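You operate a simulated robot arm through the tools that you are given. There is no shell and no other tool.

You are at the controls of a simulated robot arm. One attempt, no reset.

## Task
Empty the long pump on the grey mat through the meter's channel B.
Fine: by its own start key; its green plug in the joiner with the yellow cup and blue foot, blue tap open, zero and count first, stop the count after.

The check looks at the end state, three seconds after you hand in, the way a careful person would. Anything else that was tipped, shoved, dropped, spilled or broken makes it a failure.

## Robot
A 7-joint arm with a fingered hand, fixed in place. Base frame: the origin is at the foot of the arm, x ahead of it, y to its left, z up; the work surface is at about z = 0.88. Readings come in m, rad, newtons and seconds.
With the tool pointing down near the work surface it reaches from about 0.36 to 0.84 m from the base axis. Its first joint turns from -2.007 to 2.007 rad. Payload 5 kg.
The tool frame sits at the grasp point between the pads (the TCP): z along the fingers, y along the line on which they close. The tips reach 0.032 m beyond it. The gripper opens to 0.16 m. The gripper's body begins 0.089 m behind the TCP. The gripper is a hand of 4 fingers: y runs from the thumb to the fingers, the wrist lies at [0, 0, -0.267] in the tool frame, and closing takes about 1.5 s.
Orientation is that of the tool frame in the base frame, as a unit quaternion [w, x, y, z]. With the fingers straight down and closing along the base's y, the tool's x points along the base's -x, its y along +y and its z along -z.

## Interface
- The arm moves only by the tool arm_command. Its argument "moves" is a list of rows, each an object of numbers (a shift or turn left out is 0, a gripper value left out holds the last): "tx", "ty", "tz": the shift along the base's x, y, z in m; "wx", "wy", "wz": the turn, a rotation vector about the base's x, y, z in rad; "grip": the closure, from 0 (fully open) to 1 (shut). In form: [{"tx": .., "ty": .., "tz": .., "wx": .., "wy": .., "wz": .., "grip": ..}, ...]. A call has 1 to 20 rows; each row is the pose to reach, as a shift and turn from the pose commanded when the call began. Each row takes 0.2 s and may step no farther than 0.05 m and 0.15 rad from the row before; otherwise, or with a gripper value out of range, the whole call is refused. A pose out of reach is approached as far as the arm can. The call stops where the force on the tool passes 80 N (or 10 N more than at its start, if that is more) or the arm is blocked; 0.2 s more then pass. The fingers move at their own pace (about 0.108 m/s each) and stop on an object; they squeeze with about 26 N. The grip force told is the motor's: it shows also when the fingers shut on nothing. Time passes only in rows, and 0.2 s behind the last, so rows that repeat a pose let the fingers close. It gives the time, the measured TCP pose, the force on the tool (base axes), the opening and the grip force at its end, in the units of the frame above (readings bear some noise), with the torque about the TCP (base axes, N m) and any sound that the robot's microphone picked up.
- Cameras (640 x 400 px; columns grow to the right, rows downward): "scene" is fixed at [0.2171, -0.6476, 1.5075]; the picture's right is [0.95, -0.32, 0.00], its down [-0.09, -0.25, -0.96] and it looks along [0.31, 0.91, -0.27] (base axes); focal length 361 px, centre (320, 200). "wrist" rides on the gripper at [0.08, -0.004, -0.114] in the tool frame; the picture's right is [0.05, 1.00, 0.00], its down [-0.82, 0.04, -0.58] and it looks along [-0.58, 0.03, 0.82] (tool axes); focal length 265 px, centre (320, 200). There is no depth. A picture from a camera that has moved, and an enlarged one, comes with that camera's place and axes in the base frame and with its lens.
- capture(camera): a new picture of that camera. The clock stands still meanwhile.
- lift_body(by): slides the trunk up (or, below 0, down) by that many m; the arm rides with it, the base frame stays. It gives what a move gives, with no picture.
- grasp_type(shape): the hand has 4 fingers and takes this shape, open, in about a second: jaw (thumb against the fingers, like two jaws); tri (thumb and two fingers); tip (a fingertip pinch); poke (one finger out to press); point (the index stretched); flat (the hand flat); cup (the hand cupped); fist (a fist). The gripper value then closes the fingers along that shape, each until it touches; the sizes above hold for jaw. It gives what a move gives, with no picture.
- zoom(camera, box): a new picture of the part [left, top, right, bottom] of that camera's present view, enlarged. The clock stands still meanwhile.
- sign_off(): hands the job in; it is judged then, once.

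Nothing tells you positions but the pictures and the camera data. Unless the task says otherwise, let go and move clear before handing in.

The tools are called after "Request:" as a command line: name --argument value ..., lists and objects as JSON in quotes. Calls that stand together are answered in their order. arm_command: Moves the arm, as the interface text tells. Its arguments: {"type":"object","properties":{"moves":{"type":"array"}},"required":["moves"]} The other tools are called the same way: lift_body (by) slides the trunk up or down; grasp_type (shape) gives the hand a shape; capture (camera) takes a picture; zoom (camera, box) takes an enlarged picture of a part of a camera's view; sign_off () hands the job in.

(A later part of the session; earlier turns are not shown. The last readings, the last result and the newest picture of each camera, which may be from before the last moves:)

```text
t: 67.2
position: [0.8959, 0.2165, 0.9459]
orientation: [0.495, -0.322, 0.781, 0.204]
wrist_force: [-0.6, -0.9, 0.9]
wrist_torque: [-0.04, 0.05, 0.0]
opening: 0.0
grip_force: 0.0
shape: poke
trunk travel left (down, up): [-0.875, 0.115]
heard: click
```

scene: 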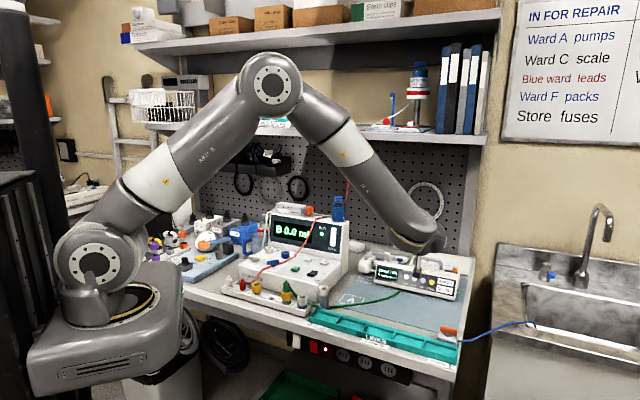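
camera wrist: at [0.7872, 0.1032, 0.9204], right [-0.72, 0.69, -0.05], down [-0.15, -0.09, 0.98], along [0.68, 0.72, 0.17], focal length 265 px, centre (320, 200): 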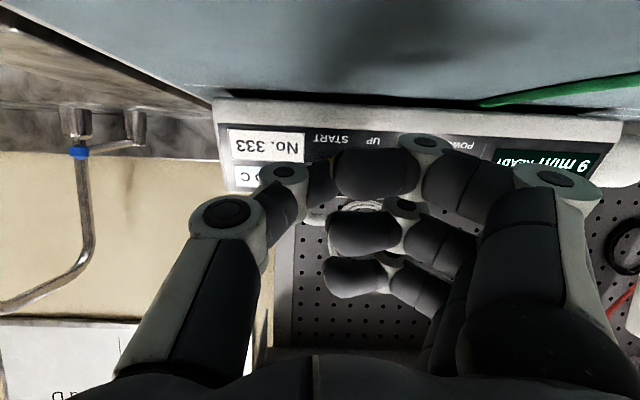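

A click. I'll check the pump's display and back off a little.

Request:
zoom --camera "scene" --box '[350, 230, 470, 320]'

Request:
zoom --camera "wrist" --box '[380, 130, 640, 230]'

Request:
zoom --camera "scene" --box '[230, 200, 350, 300]'

```text
4.44 times, centred on (410, 275) of scene
camera zoom: at [0.2171, -0.6476, 1.5075], right [0.95, -0.32, 0.0], down [-0.09, -0.25, -0.96], along [0.31, 0.91, -0.27], focal length 1602 px, centre (-80, -133)
```

zoom: 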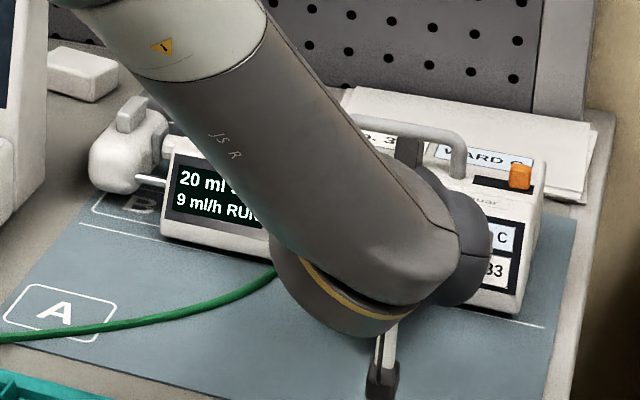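

```text
2.46 times, centred on (510, 180) of wrist
camera zoom: at [0.8013, 0.117, 0.9212], right [-0.72, 0.69, -0.05], down [-0.15, -0.09, 0.98], along [0.68, 0.72, 0.17], focal length 653 px, centre (-148, 249)
```

zoom: 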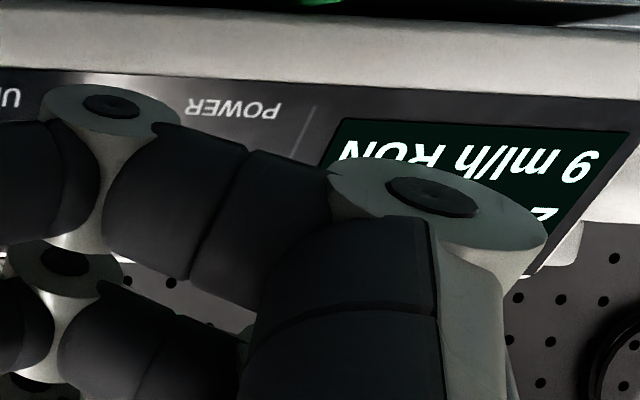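

```text
4.00 times, centred on (290, 250) of scene
camera zoom: at [0.2171, -0.6476, 1.5075], right [0.95, -0.32, 0.0], down [-0.09, -0.25, -0.96], along [0.31, 0.91, -0.27], focal length 1442 px, centre (440, 0)
```

zoom: 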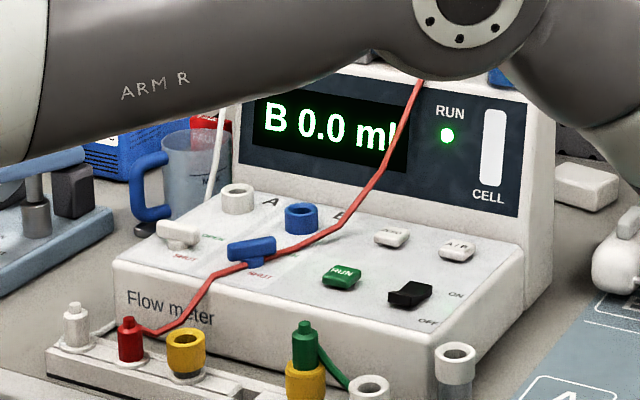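

The pump shows RUN. I'll back straight off the panel, rise, and watch the meter count.

Request:
arm_command --moves '[{"tx": -0.01, "ty": -0.01}, {"tx": -0.028, "ty": -0.028}, {"tx": -0.035, "ty": -0.035, "tz": 0.03}, {"tx": -0.035, "ty": -0.035, "tz": 0.07}, {"tx": -0.035, "ty": -0.035, "tz": 0.11}, {"tx": -0.035, "ty": -0.035, "tz": 0.15}, {"tx": -0.035, "ty": -0.035, "tz": 0.17}, {"tx": -0.035, "ty": -0.035, "tz": 0.17}]'

Request:
capture --camera "scene"

Request:
zoom --camera "scene" --box '[350, 230, 470, 320]'

Request:
zoom --camera "scene" --box '[230, 200, 350, 300]'

```text
t: 69.0
position: [0.8596, 0.1821, 1.1137]
orientation: [0.495, -0.322, 0.781, 0.204]
wrist_force: [0.0, -1.2, -0.5]
wrist_torque: [0.03, 0.01, -0.04]
opening: 0.0001
grip_force: 0.0
shape: poke
trunk travel left (down, up): [-0.875, 0.115]
```

```text
taken
```

scene: 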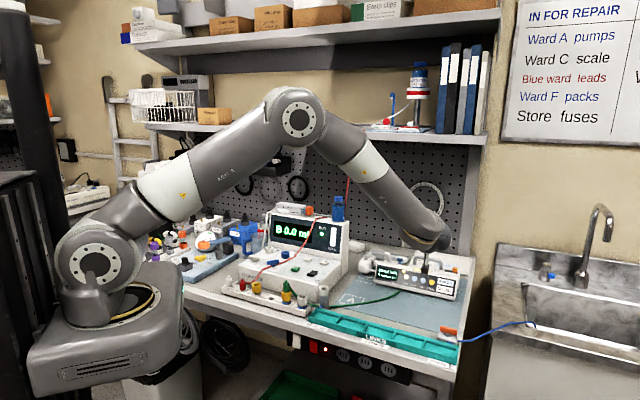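

```text
4.44 times, centred on (410, 275) of scene
camera zoom: at [0.2171, -0.6476, 1.5075], right [0.95, -0.32, 0.0], down [-0.09, -0.25, -0.96], along [0.31, 0.91, -0.27], focal length 1602 px, centre (-80, -133)
```

zoom: 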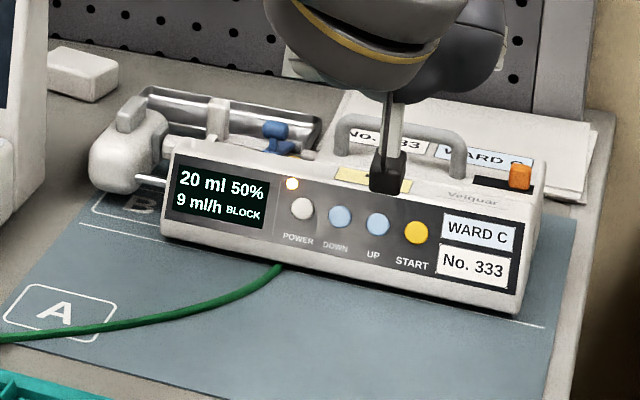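

```text
4.00 times, centred on (290, 250) of scene
camera zoom: at [0.2171, -0.6476, 1.5075], right [0.95, -0.32, 0.0], down [-0.09, -0.25, -0.96], along [0.31, 0.91, -0.27], focal length 1442 px, centre (440, 0)
```

zoom: 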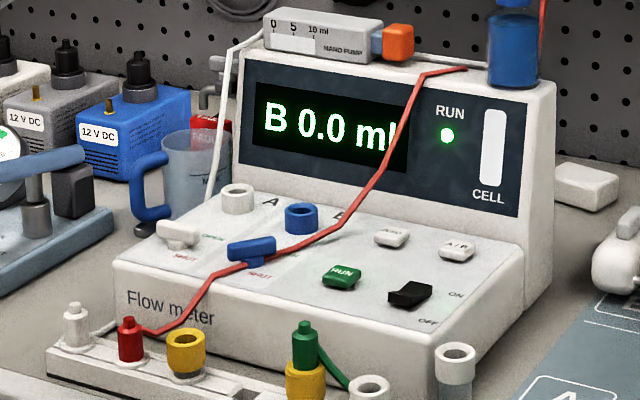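

The pump stopped with BLOCK and an amber light, the percentage dropped from 75 to 50, and the meter still reads 0.0. Before touching anything else I'll look closely at the pump, the tap and the plug.

Request:
zoom --camera "scene" --box '[365, 245, 435, 290]'

Request:
zoom --camera "scene" --box '[255, 240, 315, 280]'

Request:
zoom --camera "scene" --box '[270, 275, 340, 320]'

Request:
zoom --camera "scene" --box '[300, 280, 480, 360]'

Request:
capture --camera "wrist"

```text
8.89 times, centred on (400, 268) of scene
camera zoom: at [0.2171, -0.6476, 1.5075], right [0.95, -0.32, 0.0], down [-0.09, -0.25, -0.96], along [0.31, 0.91, -0.27], focal length 3205 px, centre (-391, -400)
```

zoom: 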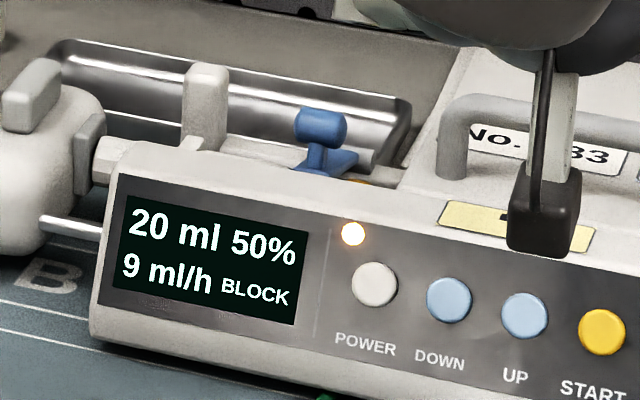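

```text
10.00 times, centred on (285, 260) of scene
camera zoom: at [0.2171, -0.6476, 1.5075], right [0.95, -0.32, 0.0], down [-0.09, -0.25, -0.96], along [0.31, 0.91, -0.27], focal length 3606 px, centre (670, -400)
```

zoom: 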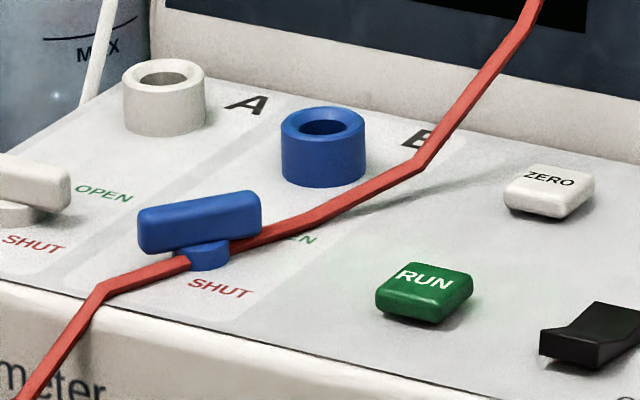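

```text
8.89 times, centred on (305, 298) of scene
camera zoom: at [0.2171, -0.6476, 1.5075], right [0.95, -0.32, 0.0], down [-0.09, -0.25, -0.96], along [0.31, 0.91, -0.27], focal length 3205 px, centre (453, -667)
```

zoom: 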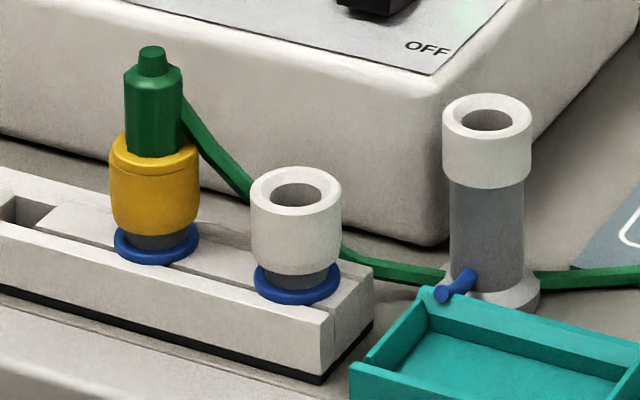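

```text
3.56 times, centred on (390, 320) of scene
camera zoom: at [0.2171, -0.6476, 1.5075], right [0.95, -0.32, 0.0], down [-0.09, -0.25, -0.96], along [0.31, 0.91, -0.27], focal length 1282 px, centre (71, -227)
```

zoom: 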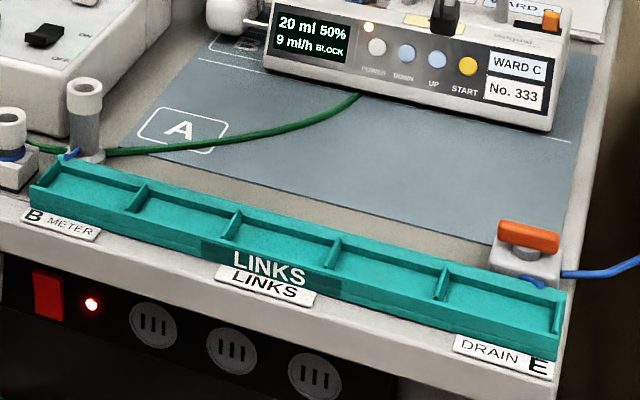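

```text
taken
camera wrist: at [0.766, 0.0826, 1.0892], right [-0.72, 0.69, -0.05], down [-0.15, -0.09, 0.98], along [0.68, 0.72, 0.17], focal length 265 px, centre (320, 200)
```

wrist: 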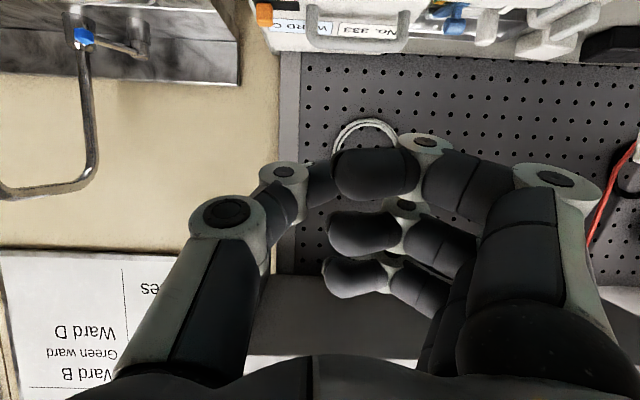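

The plunger hasn't moved at all. The tap stands at about 50°, so I need to find out whether that is its true stop or something else blocks the line. First I'll raise the hand upright and look closely at the pump's blue clamp and nozzle.

Request:
arm_command --moves '[{"tx": -0.02, "ty": 0.0, "tz": 0.02, "wx": -0.1, "wy": 0.1}, {"tx": -0.04, "ty": 0.01, "tz": 0.03, "wx": -0.2, "wy": 0.2}, {"tx": -0.06, "ty": 0.02, "tz": 0.03, "wx": -0.3, "wy": 0.3}, {"tx": -0.08, "ty": 0.03, "tz": 0.03, "wx": -0.4, "wy": 0.4}, {"tx": -0.1, "ty": 0.04, "tz": 0.03, "wx": -0.5, "wy": 0.5}, {"tx": -0.12, "ty": 0.05, "tz": 0.03, "wx": -0.6, "wy": 0.6}, {"tx": -0.14, "ty": 0.06, "tz": 0.03, "wx": -0.7, "wy": 0.7}, {"tx": -0.14, "ty": 0.07, "tz": 0.03, "wx": -0.8, "wy": 0.8}, {"tx": -0.14, "ty": 0.07, "tz": 0.03, "wx": -0.8, "wy": 0.8}]'

Request:
capture --camera "wrist"

```text
t: 71.0
position: [0.7186, 0.2526, 1.1477]
orientation: [0.0, -0.383, 0.924, -0.002]
wrist_force: [-1.3, 0.1, 0.3]
wrist_torque: [0.07, -0.01, 0.01]
opening: 0.0001
grip_force: 0.2
shape: poke
trunk travel left (down, up): [-0.875, 0.115]
```

```text
taken
camera wrist: at [0.6654, 0.1925, 1.2611], right [-0.74, 0.67, 0.0], down [0.55, 0.61, 0.58], along [0.39, 0.43, -0.82], focal length 265 px, centre (320, 200)
```

wrist: 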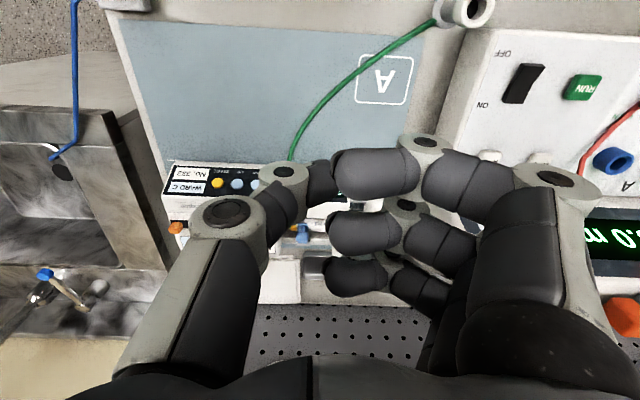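

Request:
grasp_type --shape "jaw"

Request:
capture --camera "wrist"

Request:
zoom --camera "wrist" --box '[240, 200, 340, 270]'

Request:
zoom --camera "scene" --box '[365, 240, 435, 290]'

```text
t: 71.9
position: [0.7203, 0.2528, 1.1449]
orientation: [0.0, -0.383, 0.924, -0.001]
wrist_force: [0.2, 0.2, -0.2]
wrist_torque: [0.01, 0.0, 0.03]
opening: 0.1597
grip_force: 0.0
shape: jaw
trunk travel left (down, up): [-0.875, 0.115]
```

```text
taken
camera wrist: at [0.6665, 0.193, 1.26], right [-0.74, 0.67, 0.0], down [0.55, 0.61, 0.58], along [0.39, 0.43, -0.82], focal length 265 px, centre (320, 200)
```

wrist: 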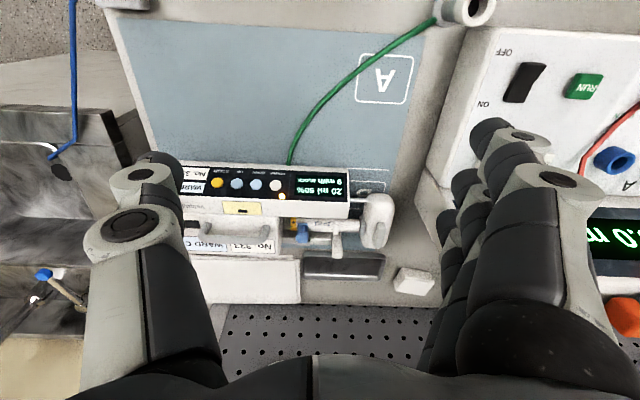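

```text
5.71 times, centred on (290, 235) of wrist
camera zoom: at [0.6665, 0.193, 1.26], right [-0.74, 0.67, 0.0], down [0.55, 0.61, 0.58], along [0.39, 0.43, -0.82], focal length 1517 px, centre (491, 0)
```

zoom: 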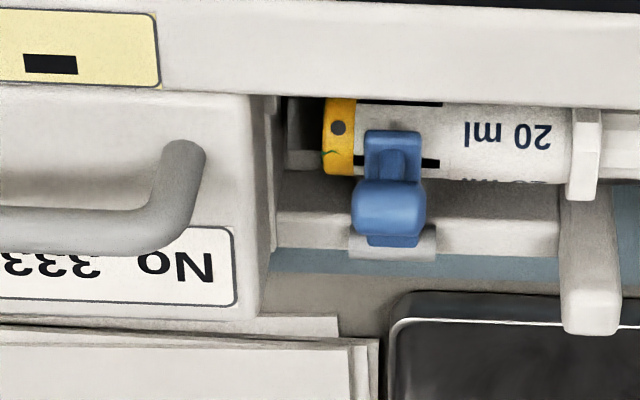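

```text
8.00 times, centred on (400, 265) of scene
camera zoom: at [0.2171, -0.6476, 1.5075], right [0.95, -0.32, 0.0], down [-0.09, -0.25, -0.96], along [0.31, 0.91, -0.27], focal length 2884 px, centre (-320, -320)
```

zoom: 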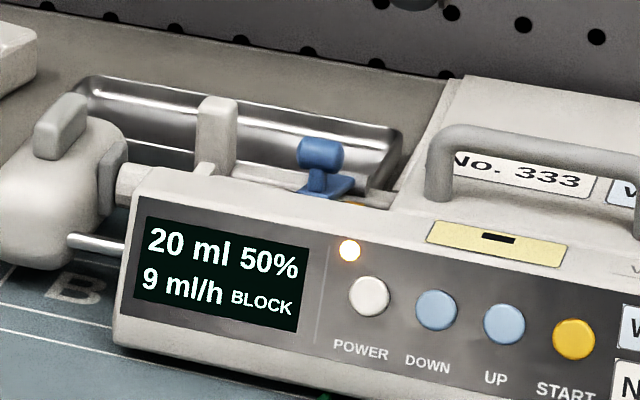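

The blue part on the pump is only a clamp arm over the barrel, so it isn't a tap. I suspect channel B's tap isn't truly open at 50°, so I'll go back to the poke shape and test how far the tap turns the other way.

Request:
grasp_type --shape "poke"

Request:
arm_command --moves '[{"tx": -0.033, "ty": 0.031}, {"tx": -0.066, "ty": 0.063}, {"tx": -0.1, "ty": 0.095}, {"tx": -0.134, "ty": 0.127}, {"tx": -0.168, "ty": 0.159}, {"tx": -0.202, "ty": 0.191}, {"tx": -0.236, "ty": 0.223}, {"tx": -0.255, "ty": 0.241}, {"tx": -0.27, "ty": 0.2555}, {"tx": -0.27, "ty": 0.2555, "tz": -0.04}, {"tx": -0.27, "ty": 0.2555, "tz": -0.085}, {"tx": -0.27, "ty": 0.2555, "tz": -0.085}]'

Request:
capture --camera "wrist"

Request:
zoom --camera "scene" --box '[240, 220, 320, 280]'

```text
t: 72.8
position: [0.7201, 0.2529, 1.1456]
orientation: [0.0, -0.382, 0.924, -0.001]
wrist_force: [0.7, 0.0, -0.2]
wrist_torque: [-0.03, -0.02, 0.03]
opening: 0.0002
grip_force: 0.2
shape: poke
trunk travel left (down, up): [-0.875, 0.115]
```

```text
t: 75.4
position: [0.4523, 0.5082, 1.0623]
orientation: [0.001, -0.383, 0.924, 0.0]
wrist_force: [0.0, -0.8, -0.2]
wrist_torque: [0.02, -0.02, 0.0]
opening: 0.0
grip_force: 0.2
shape: poke
trunk travel left (down, up): [-0.875, 0.115]
```

```text
taken
camera wrist: at [0.398, 0.4492, 1.1757], right [-0.74, 0.67, 0.0], down [0.55, 0.61, 0.58], along [0.39, 0.43, -0.82], focal length 265 px, centre (320, 200)
```

wrist: 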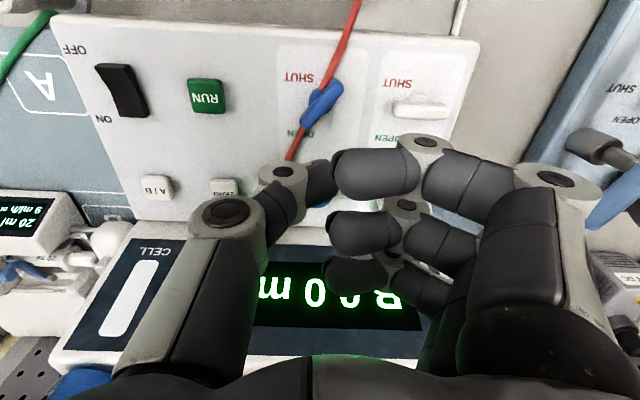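

```text
6.67 times, centred on (280, 250) of scene
camera zoom: at [0.2171, -0.6476, 1.5075], right [0.95, -0.32, 0.0], down [-0.09, -0.25, -0.96], along [0.31, 0.91, -0.27], focal length 2404 px, centre (587, -133)
```

zoom: 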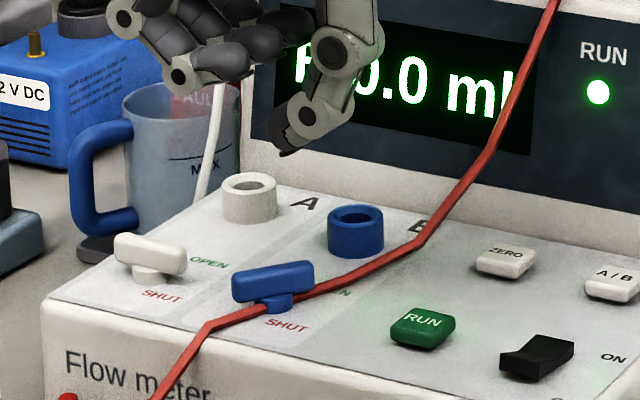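

Request:
zoom --camera "wrist" --box '[280, 70, 360, 140]'

Request:
zoom --camera "scene" --box '[265, 250, 295, 275]'

```text
5.71 times, centred on (320, 105) of wrist
camera zoom: at [0.398, 0.4492, 1.1757], right [-0.74, 0.67, 0.0], down [0.55, 0.61, 0.58], along [0.39, 0.43, -0.82], focal length 1517 px, centre (320, 743)
```

zoom: 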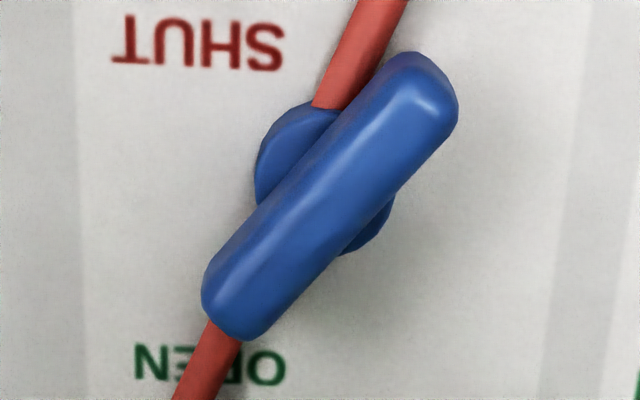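

```text
16.00 times, centred on (280, 262) of scene
camera zoom: at [0.2171, -0.6476, 1.5075], right [0.95, -0.32, 0.0], down [-0.09, -0.25, -0.96], along [0.31, 0.91, -0.27], focal length 5769 px, centre (960, -800)
```

zoom: 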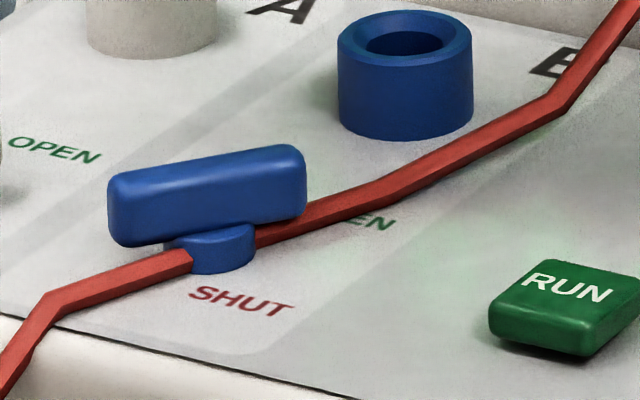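

Request:
arm_command --moves '[{"tx": -0.0003, "ty": 0.003, "tz": -0.02}, {"tx": -0.0003, "ty": 0.003, "tz": -0.045}, {"tx": -0.0003, "ty": 0.003, "tz": -0.06}, {"tx": -0.0003, "ty": 0.003, "tz": -0.067}, {"tx": -0.0003, "ty": 0.003, "tz": -0.067}]'

Request:
zoom --camera "scene" --box '[250, 230, 320, 280]'

Request:
zoom --camera "wrist" --box '[220, 60, 460, 220]'

```text
t: 76.6
position: [0.4525, 0.5099, 0.994]
orientation: [0.001, -0.383, 0.924, -0.001]
wrist_force: [1.1, 0.1, -1.1]
wrist_torque: [0.01, 0.0, 0.0]
opening: 0.0
grip_force: 0.2
shape: poke
trunk travel left (down, up): [-0.875, 0.115]
```

```text
8.00 times, centred on (285, 255) of scene
camera zoom: at [0.2171, -0.6476, 1.5075], right [0.95, -0.32, 0.0], down [-0.09, -0.25, -0.96], along [0.31, 0.91, -0.27], focal length 2884 px, centre (600, -240)
```

zoom: 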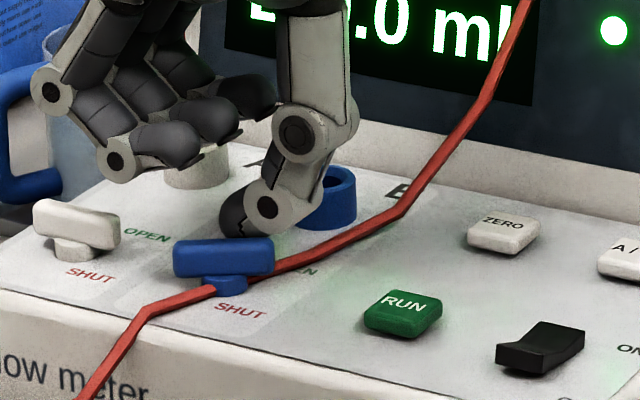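

```text
2.50 times, centred on (340, 140) of wrist
camera zoom: at [0.3975, 0.451, 1.1068], right [-0.74, 0.67, 0.0], down [0.55, 0.61, 0.58], along [0.39, 0.43, -0.82], focal length 664 px, centre (270, 350)
```

zoom: 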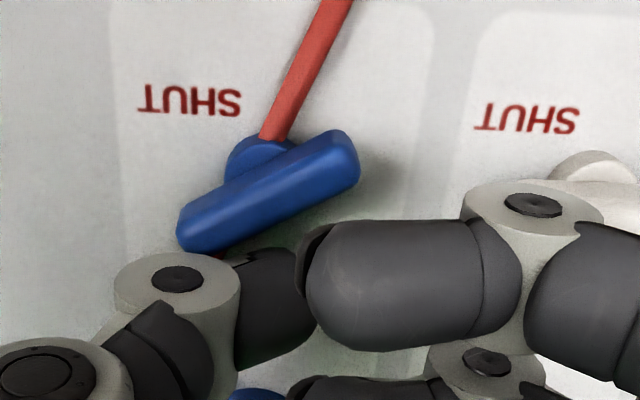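

Request:
arm_command --moves '[{"tx": -0.0014, "ty": -0.0071}, {"tx": -0.0014, "ty": -0.0127}, {"tx": -0.0028, "ty": -0.017}]'

Request:
zoom --camera "scene" --box '[250, 230, 320, 280]'

Request:
zoom --camera "wrist" --box '[220, 60, 460, 220]'

```text
t: 77.4
position: [0.4498, 0.4991, 0.9925]
orientation: [0.002, -0.383, 0.924, 0.001]
wrist_force: [17.1, 26.5, -0.5]
wrist_torque: [0.55, -0.37, -0.1]
opening: 0.0001
grip_force: 0.0
shape: poke
trunk travel left (down, up): [-0.875, 0.115]
```

```text
8.00 times, centred on (285, 255) of scene
camera zoom: at [0.2171, -0.6476, 1.5075], right [0.95, -0.32, 0.0], down [-0.09, -0.25, -0.96], along [0.31, 0.91, -0.27], focal length 2884 px, centre (600, -240)
```

zoom: 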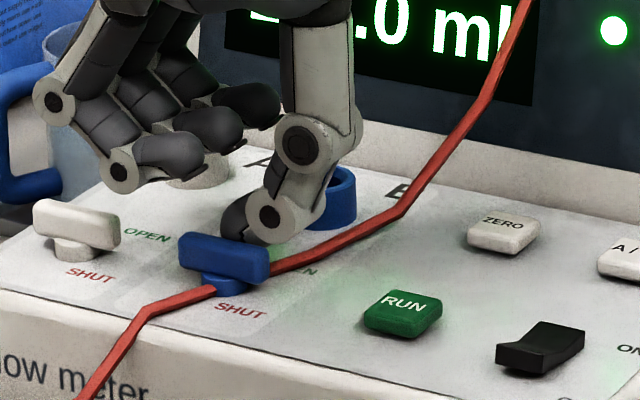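

```text
2.50 times, centred on (340, 140) of wrist
camera zoom: at [0.3967, 0.4398, 1.106], right [-0.74, 0.67, 0.0], down [0.54, 0.6, 0.58], along [0.39, 0.43, -0.81], focal length 664 px, centre (270, 350)
```

zoom: 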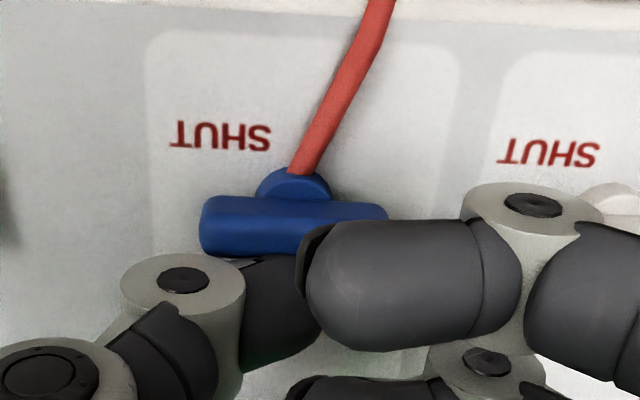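

At 0° there is a firm stop, so crosswise is the SHUT end and the tap opens counter-clockwise, probably a full quarter turn. Last time my low thumb tip may have caught on the red line, so I'll back off, go over to the front and push again with the tip a little higher.

Request:
arm_command --moves '[{"tx": 0.006, "ty": 0.009}, {"tx": 0.009, "ty": 0.014, "tz": 0.01}, {"tx": 0.009, "ty": 0.014, "tz": 0.035}, {"tx": -0.005, "ty": -0.015, "tz": 0.045}, {"tx": -0.0212, "ty": -0.045, "tz": 0.045}, {"tx": -0.0212, "ty": -0.045, "tz": 0.03}, {"tx": -0.0212, "ty": -0.045, "tz": 0.03}]'

Request:
zoom --camera "wrist" --box '[220, 60, 460, 220]'

Request:
zoom --camera "scene" --box '[250, 230, 320, 280]'

```text
t: 79.0
position: [0.4251, 0.4482, 1.0254]
orientation: [0.001, -0.383, 0.924, -0.001]
wrist_force: [0.5, 0.1, -0.6]
wrist_torque: [0.04, 0.02, -0.01]
opening: 0.0
grip_force: 0.0
shape: poke
trunk travel left (down, up): [-0.875, 0.115]
```

```text
2.50 times, centred on (340, 140) of wrist
camera zoom: at [0.3715, 0.3886, 1.1389], right [-0.74, 0.67, 0.0], down [0.55, 0.61, 0.58], along [0.39, 0.43, -0.82], focal length 664 px, centre (270, 350)
```

zoom: 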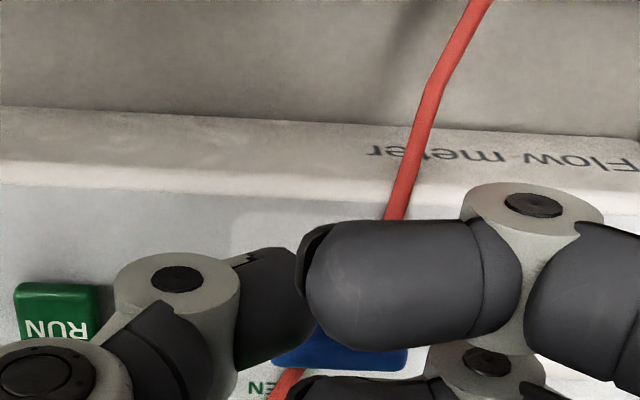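

```text
8.00 times, centred on (285, 255) of scene
camera zoom: at [0.2171, -0.6476, 1.5075], right [0.95, -0.32, 0.0], down [-0.09, -0.25, -0.96], along [0.31, 0.91, -0.27], focal length 2884 px, centre (600, -240)
```

zoom: 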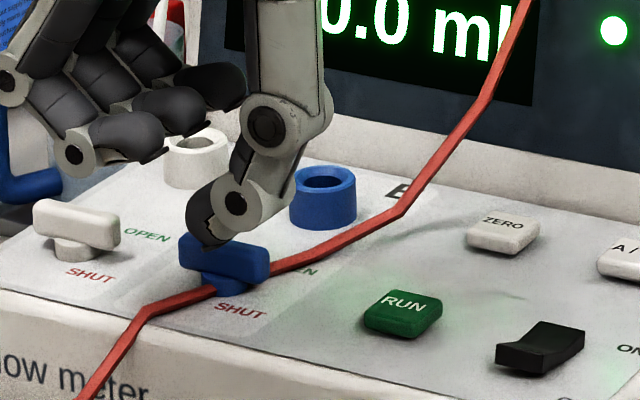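

Request:
arm_command --moves '[{"tx": 0.0047, "ty": 0.0155, "tz": -0.01}, {"tx": 0.0047, "ty": 0.0155, "tz": -0.025}, {"tx": 0.009, "ty": 0.02, "tz": -0.025}, {"tx": 0.0132, "ty": 0.024, "tz": -0.025}, {"tx": 0.0198, "ty": 0.0262, "tz": -0.025}, {"tx": 0.0253, "ty": 0.0304, "tz": -0.025}]'

Request:
zoom --camera "scene" --box '[250, 230, 320, 280]'

Request:
zoom --camera "wrist" --box '[220, 60, 460, 220]'

```text
t: 80.4
position: [0.45, 0.4797, 0.9988]
orientation: [0.0, -0.382, 0.924, -0.001]
wrist_force: [-0.7, -2.1, 0.8]
wrist_torque: [-0.04, 0.03, 0.03]
opening: 0.0001
grip_force: 0.0
shape: poke
trunk travel left (down, up): [-0.875, 0.115]
```

```text
8.00 times, centred on (285, 255) of scene
camera zoom: at [0.2171, -0.6476, 1.5075], right [0.95, -0.32, 0.0], down [-0.09, -0.25, -0.96], along [0.31, 0.91, -0.27], focal length 2884 px, centre (600, -240)
```

zoom: 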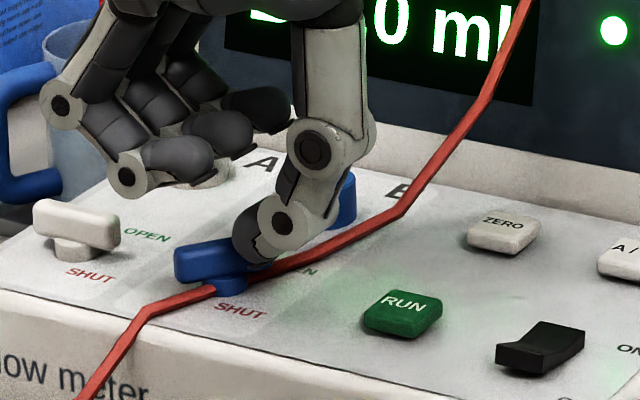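

```text
2.50 times, centred on (340, 140) of wrist
camera zoom: at [0.3974, 0.4207, 1.1123], right [-0.74, 0.67, 0.0], down [0.55, 0.61, 0.58], along [0.39, 0.43, -0.82], focal length 664 px, centre (270, 350)
```

zoom: 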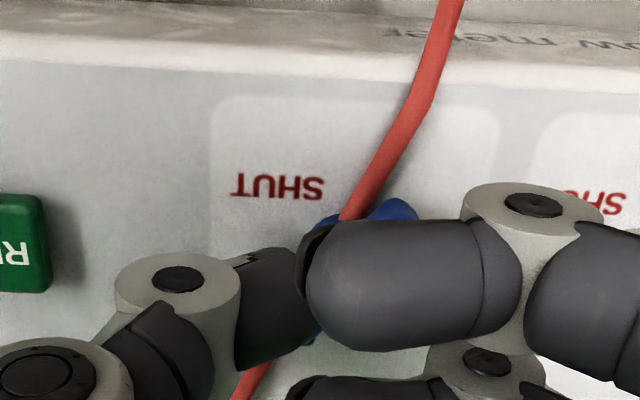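

Request:
arm_command --moves '[{"tx": 0.002, "ty": 0.0025}, {"tx": 0.004, "ty": 0.005}]'

Request:
zoom --camera "scene" --box '[265, 245, 305, 275]'

```text
t: 81.0
position: [0.4552, 0.482, 0.9993]
orientation: [-0.001, -0.382, 0.924, -0.002]
wrist_force: [-5.9, -13.6, 4.6]
wrist_torque: [-0.38, 0.21, 0.09]
opening: 0.0001
grip_force: 0.0
shape: poke
trunk travel left (down, up): [-0.875, 0.115]
```

```text
13.33 times, centred on (285, 260) of scene
camera zoom: at [0.2171, -0.6476, 1.5075], right [0.95, -0.32, 0.0], down [-0.09, -0.25, -0.96], along [0.31, 0.91, -0.27], focal length 4807 px, centre (787, -600)
```

zoom: 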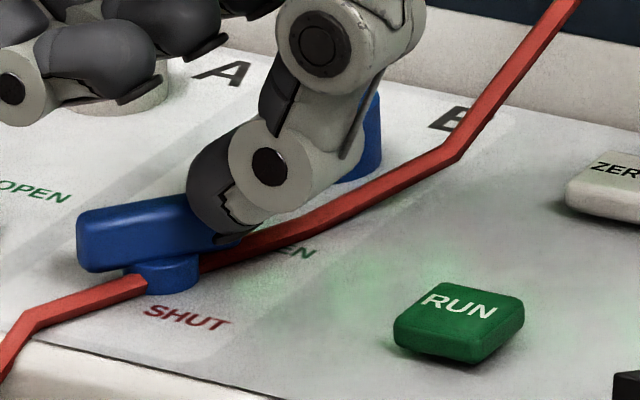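

The tap stops at the same 50° even with the thumb well above the line, so that is its real open stop, and it stands there again. Now I'll compare the pump's carriage with the earlier picture and look for what else could block the flow.

Request:
arm_command --moves '[{"tx": -0.004, "ty": -0.008}, {"tx": -0.006, "ty": -0.015, "tz": 0.02}, {"tx": -0.006, "ty": -0.02, "tz": 0.06}, {"tx": 0.02, "ty": -0.05, "tz": 0.09}, {"tx": 0.05, "ty": -0.085, "tz": 0.11}, {"tx": 0.05, "ty": -0.085, "tz": 0.11}]'

Request:
zoom --camera "scene" --box '[370, 240, 440, 290]'

Request:
zoom --camera "scene" --box '[255, 240, 315, 280]'

Request:
capture --camera "wrist"

```text
refused: row 5 steps farther than a row can; nothing moved
```

```text
8.00 times, centred on (405, 265) of scene
camera zoom: at [0.2171, -0.6476, 1.5075], right [0.95, -0.32, 0.0], down [-0.09, -0.25, -0.96], along [0.31, 0.91, -0.27], focal length 2884 px, centre (-360, -320)
```

zoom: 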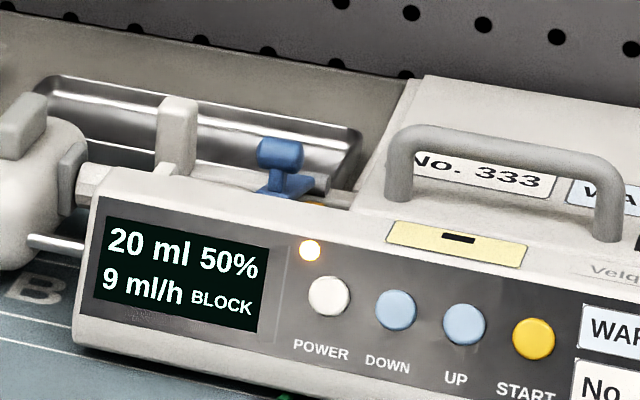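

```text
10.00 times, centred on (285, 260) of scene
camera zoom: at [0.2171, -0.6476, 1.5075], right [0.95, -0.32, 0.0], down [-0.09, -0.25, -0.96], along [0.31, 0.91, -0.27], focal length 3606 px, centre (670, -400)
```

zoom: 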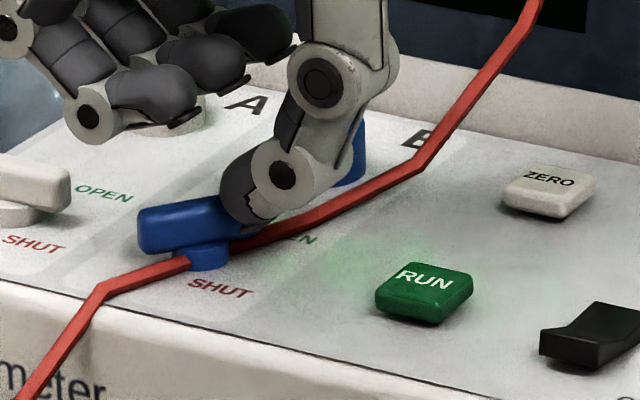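

```text
taken
camera wrist: at [0.401, 0.4226, 1.1127], right [-0.74, 0.67, 0.0], down [0.55, 0.61, 0.58], along [0.39, 0.43, -0.82], focal length 265 px, centre (320, 200)
```

wrist: 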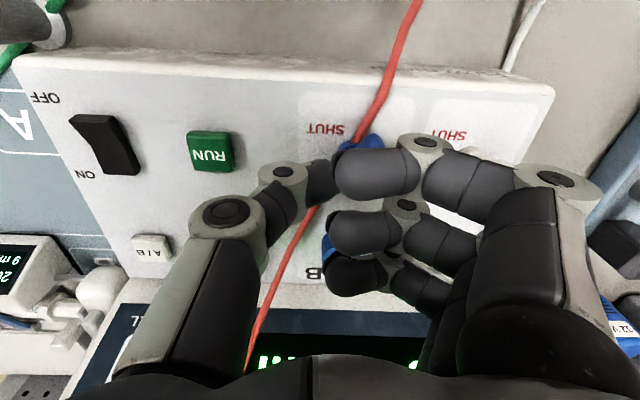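

Request:
zoom --camera "scene" --box '[265, 200, 355, 260]'

Request:
arm_command --moves '[{"tx": -0.004, "ty": -0.008}, {"tx": -0.006, "ty": -0.015, "tz": 0.02}, {"tx": -0.006, "ty": -0.02, "tz": 0.05}, {"tx": 0.01, "ty": -0.04, "tz": 0.08}, {"tx": 0.03, "ty": -0.065, "tz": 0.11}, {"tx": 0.05, "ty": -0.085, "tz": 0.14}, {"tx": 0.05, "ty": -0.085, "tz": 0.14}]'

Request:
capture --camera "wrist"

Request:
zoom --camera "wrist" --box '[400, 60, 640, 220]'

```text
6.67 times, centred on (310, 230) of scene
camera zoom: at [0.2171, -0.6476, 1.5075], right [0.95, -0.32, 0.0], down [-0.09, -0.25, -0.96], along [0.31, 0.91, -0.27], focal length 2404 px, centre (387, 0)
```

zoom: 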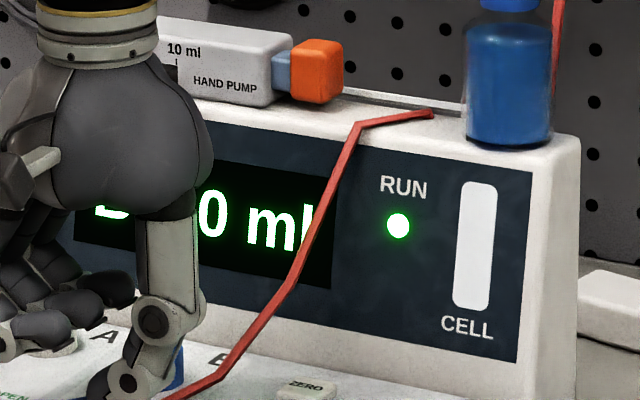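

```text
t: 82.6
position: [0.5071, 0.3981, 1.1365]
orientation: [0.0, -0.382, 0.924, -0.002]
wrist_force: [-1.0, 0.1, 0.2]
wrist_torque: [0.0, -0.01, -0.03]
opening: 0.0
grip_force: 0.1
shape: poke
trunk travel left (down, up): [-0.875, 0.115]
```

```text
taken
camera wrist: at [0.452, 0.3379, 1.2511], right [-0.74, 0.67, 0.0], down [0.55, 0.61, 0.58], along [0.39, 0.43, -0.82], focal length 265 px, centre (320, 200)
```

wrist: 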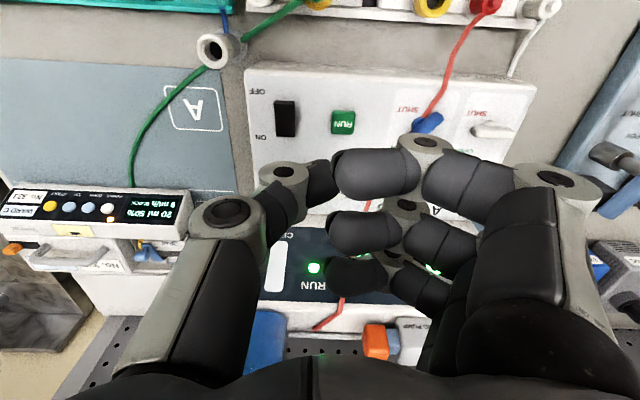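

```text
2.50 times, centred on (520, 140) of wrist
camera zoom: at [0.452, 0.3379, 1.2511], right [-0.74, 0.67, 0.0], down [0.55, 0.61, 0.58], along [0.39, 0.43, -0.82], focal length 664 px, centre (-180, 350)
```

zoom: 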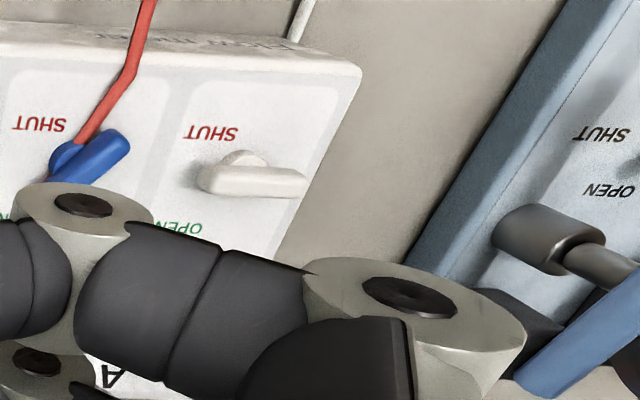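

Request:
zoom --camera "scene" --box '[185, 248, 245, 288]'

Request:
zoom --camera "scene" --box '[368, 105, 418, 140]'

Request:
zoom --camera "scene" --box '[425, 310, 485, 350]'

```text
10.00 times, centred on (215, 268) of scene
camera zoom: at [0.2171, -0.6476, 1.5075], right [0.95, -0.32, 0.0], down [-0.09, -0.25, -0.96], along [0.31, 0.91, -0.27], focal length 3606 px, centre (1370, -480)
```

zoom: 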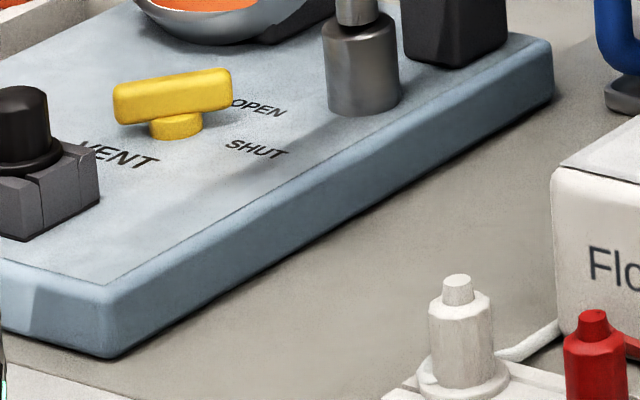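

```text
11.43 times, centred on (393, 122) of scene
camera zoom: at [0.2171, -0.6476, 1.5075], right [0.95, -0.32, 0.0], down [-0.09, -0.25, -0.96], along [0.31, 0.91, -0.27], focal length 4121 px, centre (-514, 1086)
```

zoom: 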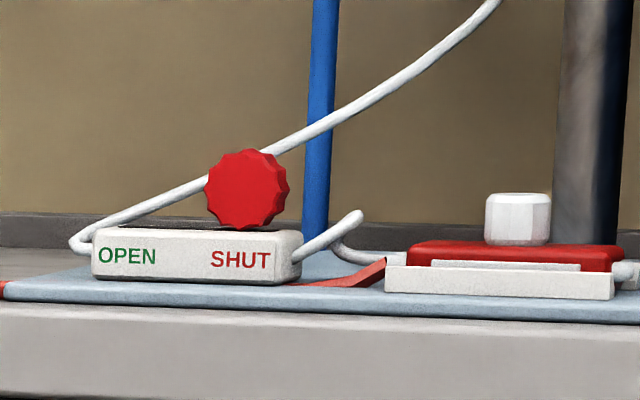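

```text
10.00 times, centred on (455, 330) of scene
camera zoom: at [0.2171, -0.6476, 1.5075], right [0.95, -0.32, 0.0], down [-0.09, -0.25, -0.96], along [0.31, 0.91, -0.27], focal length 3606 px, centre (-1030, -1100)
```

zoom: 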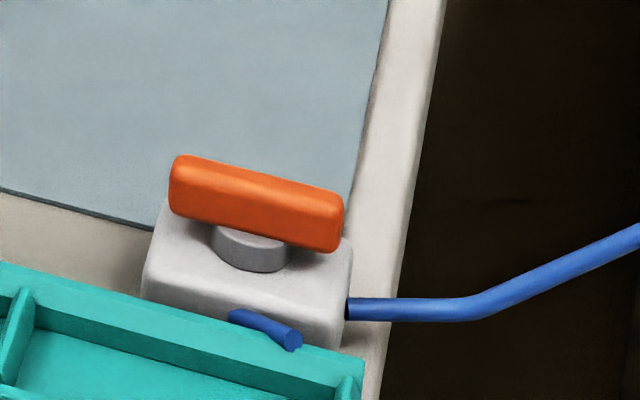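

The yellow vent tap on the other rig sits at this same angle, so the blue tap really is at OPEN. The drain and drip clamps belong to other circuits. I'll take a very close look at the plug's seat in the cup and at the green line.

Request:
zoom --camera "scene" --box '[277, 278, 307, 308]'

Request:
zoom --camera "wrist" --box '[270, 0, 370, 40]'

Request:
zoom --camera "scene" --box '[290, 270, 410, 330]'

Request:
zoom --camera "scene" --box '[395, 250, 465, 300]'

```text
13.33 times, centred on (292, 293) of scene
camera zoom: at [0.2171, -0.6476, 1.5075], right [0.95, -0.32, 0.0], down [-0.09, -0.25, -0.96], along [0.31, 0.91, -0.27], focal length 4807 px, centre (693, -1040)
```

zoom: 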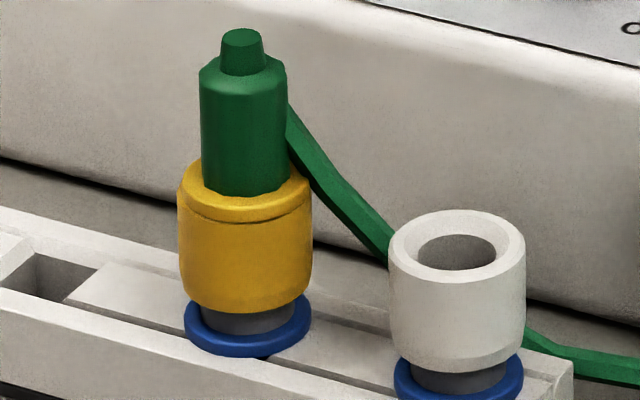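

```text
6.40 times, centred on (320, 20) of wrist
camera zoom: at [0.452, 0.3379, 1.2511], right [-0.74, 0.67, 0.0], down [0.55, 0.61, 0.58], along [0.39, 0.43, -0.82], focal length 1699 px, centre (320, 1352)
```

zoom: 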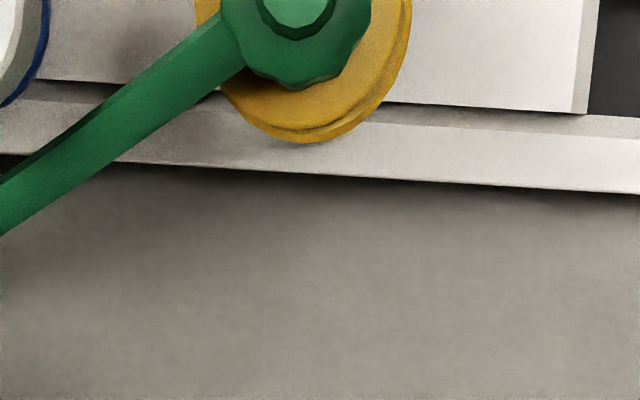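

```text
5.33 times, centred on (350, 300) of scene
camera zoom: at [0.2171, -0.6476, 1.5075], right [0.95, -0.32, 0.0], down [-0.09, -0.25, -0.96], along [0.31, 0.91, -0.27], focal length 1923 px, centre (160, -333)
```

zoom: 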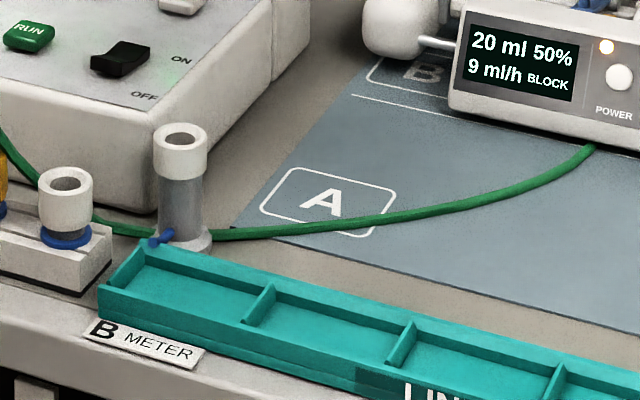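

```text
8.00 times, centred on (430, 275) of scene
camera zoom: at [0.2171, -0.6476, 1.5075], right [0.95, -0.32, 0.0], down [-0.09, -0.25, -0.96], along [0.31, 0.91, -0.27], focal length 2884 px, centre (-560, -400)
```

zoom: 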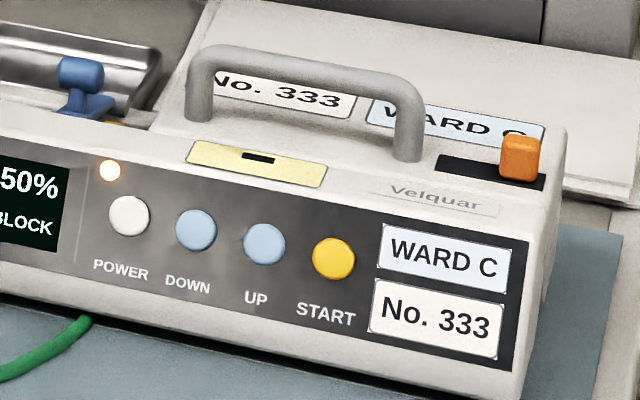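

Request:
zoom --camera "scene" --box '[255, 240, 315, 280]'

Request:
zoom --camera "scene" --box '[265, 250, 295, 275]'

```text
10.00 times, centred on (285, 260) of scene
camera zoom: at [0.2171, -0.6476, 1.5075], right [0.95, -0.32, 0.0], down [-0.09, -0.25, -0.96], along [0.31, 0.91, -0.27], focal length 3606 px, centre (670, -400)
```

zoom: 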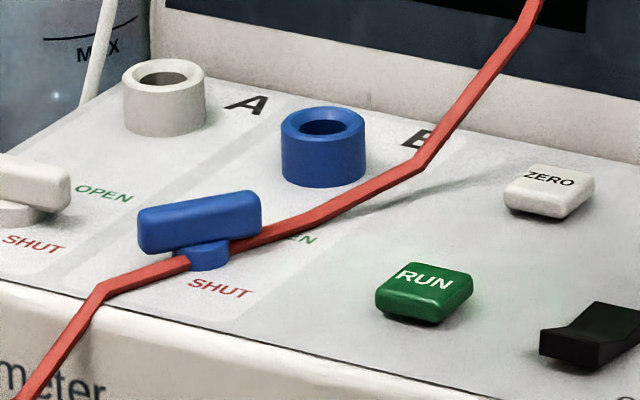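

```text
16.00 times, centred on (280, 262) of scene
camera zoom: at [0.2171, -0.6476, 1.5075], right [0.95, -0.32, 0.0], down [-0.09, -0.25, -0.96], along [0.31, 0.91, -0.27], focal length 5769 px, centre (960, -800)
```

zoom: 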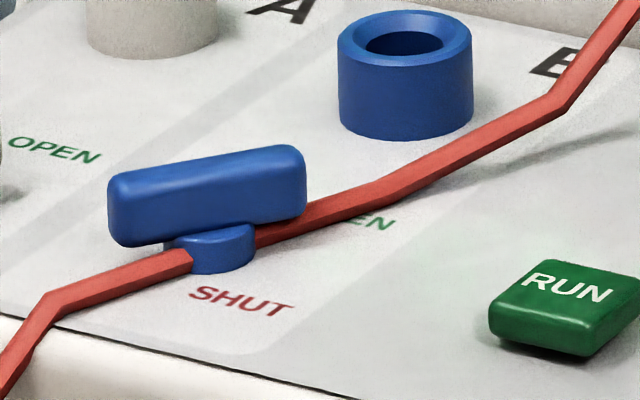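

Request:
zoom --camera "wrist" --box '[110, 205, 200, 265]'

Request:
zoom --camera "wrist" --box '[130, 235, 165, 260]'

Request:
zoom --camera "wrist" --box '[0, 185, 120, 275]'

```text
6.67 times, centred on (155, 235) of wrist
camera zoom: at [0.452, 0.3379, 1.2511], right [-0.74, 0.67, 0.0], down [0.55, 0.61, 0.58], along [0.39, 0.43, -0.82], focal length 1769 px, centre (1420, -33)
```

zoom: 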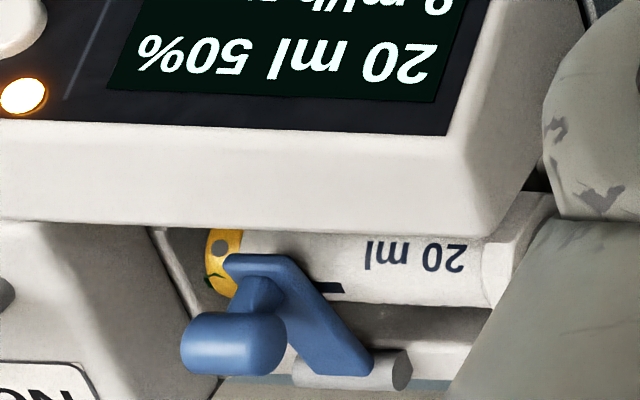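

```text
16.00 times, centred on (148, 248) of wrist
camera zoom: at [0.452, 0.3379, 1.2511], right [-0.74, 0.67, 0.0], down [0.55, 0.61, 0.58], along [0.39, 0.43, -0.82], focal length 4246 px, centre (3080, -560)
```

zoom: 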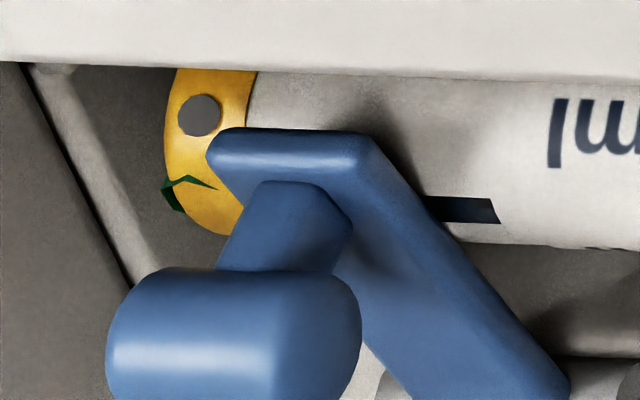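

```text
4.44 times, centred on (60, 230) of wrist
camera zoom: at [0.452, 0.3379, 1.2511], right [-0.74, 0.67, 0.0], down [0.55, 0.61, 0.58], along [0.39, 0.43, -0.82], focal length 1180 px, centre (1476, 67)
```

zoom: 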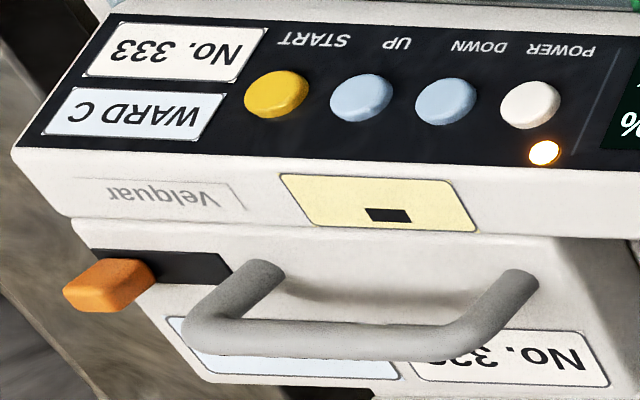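

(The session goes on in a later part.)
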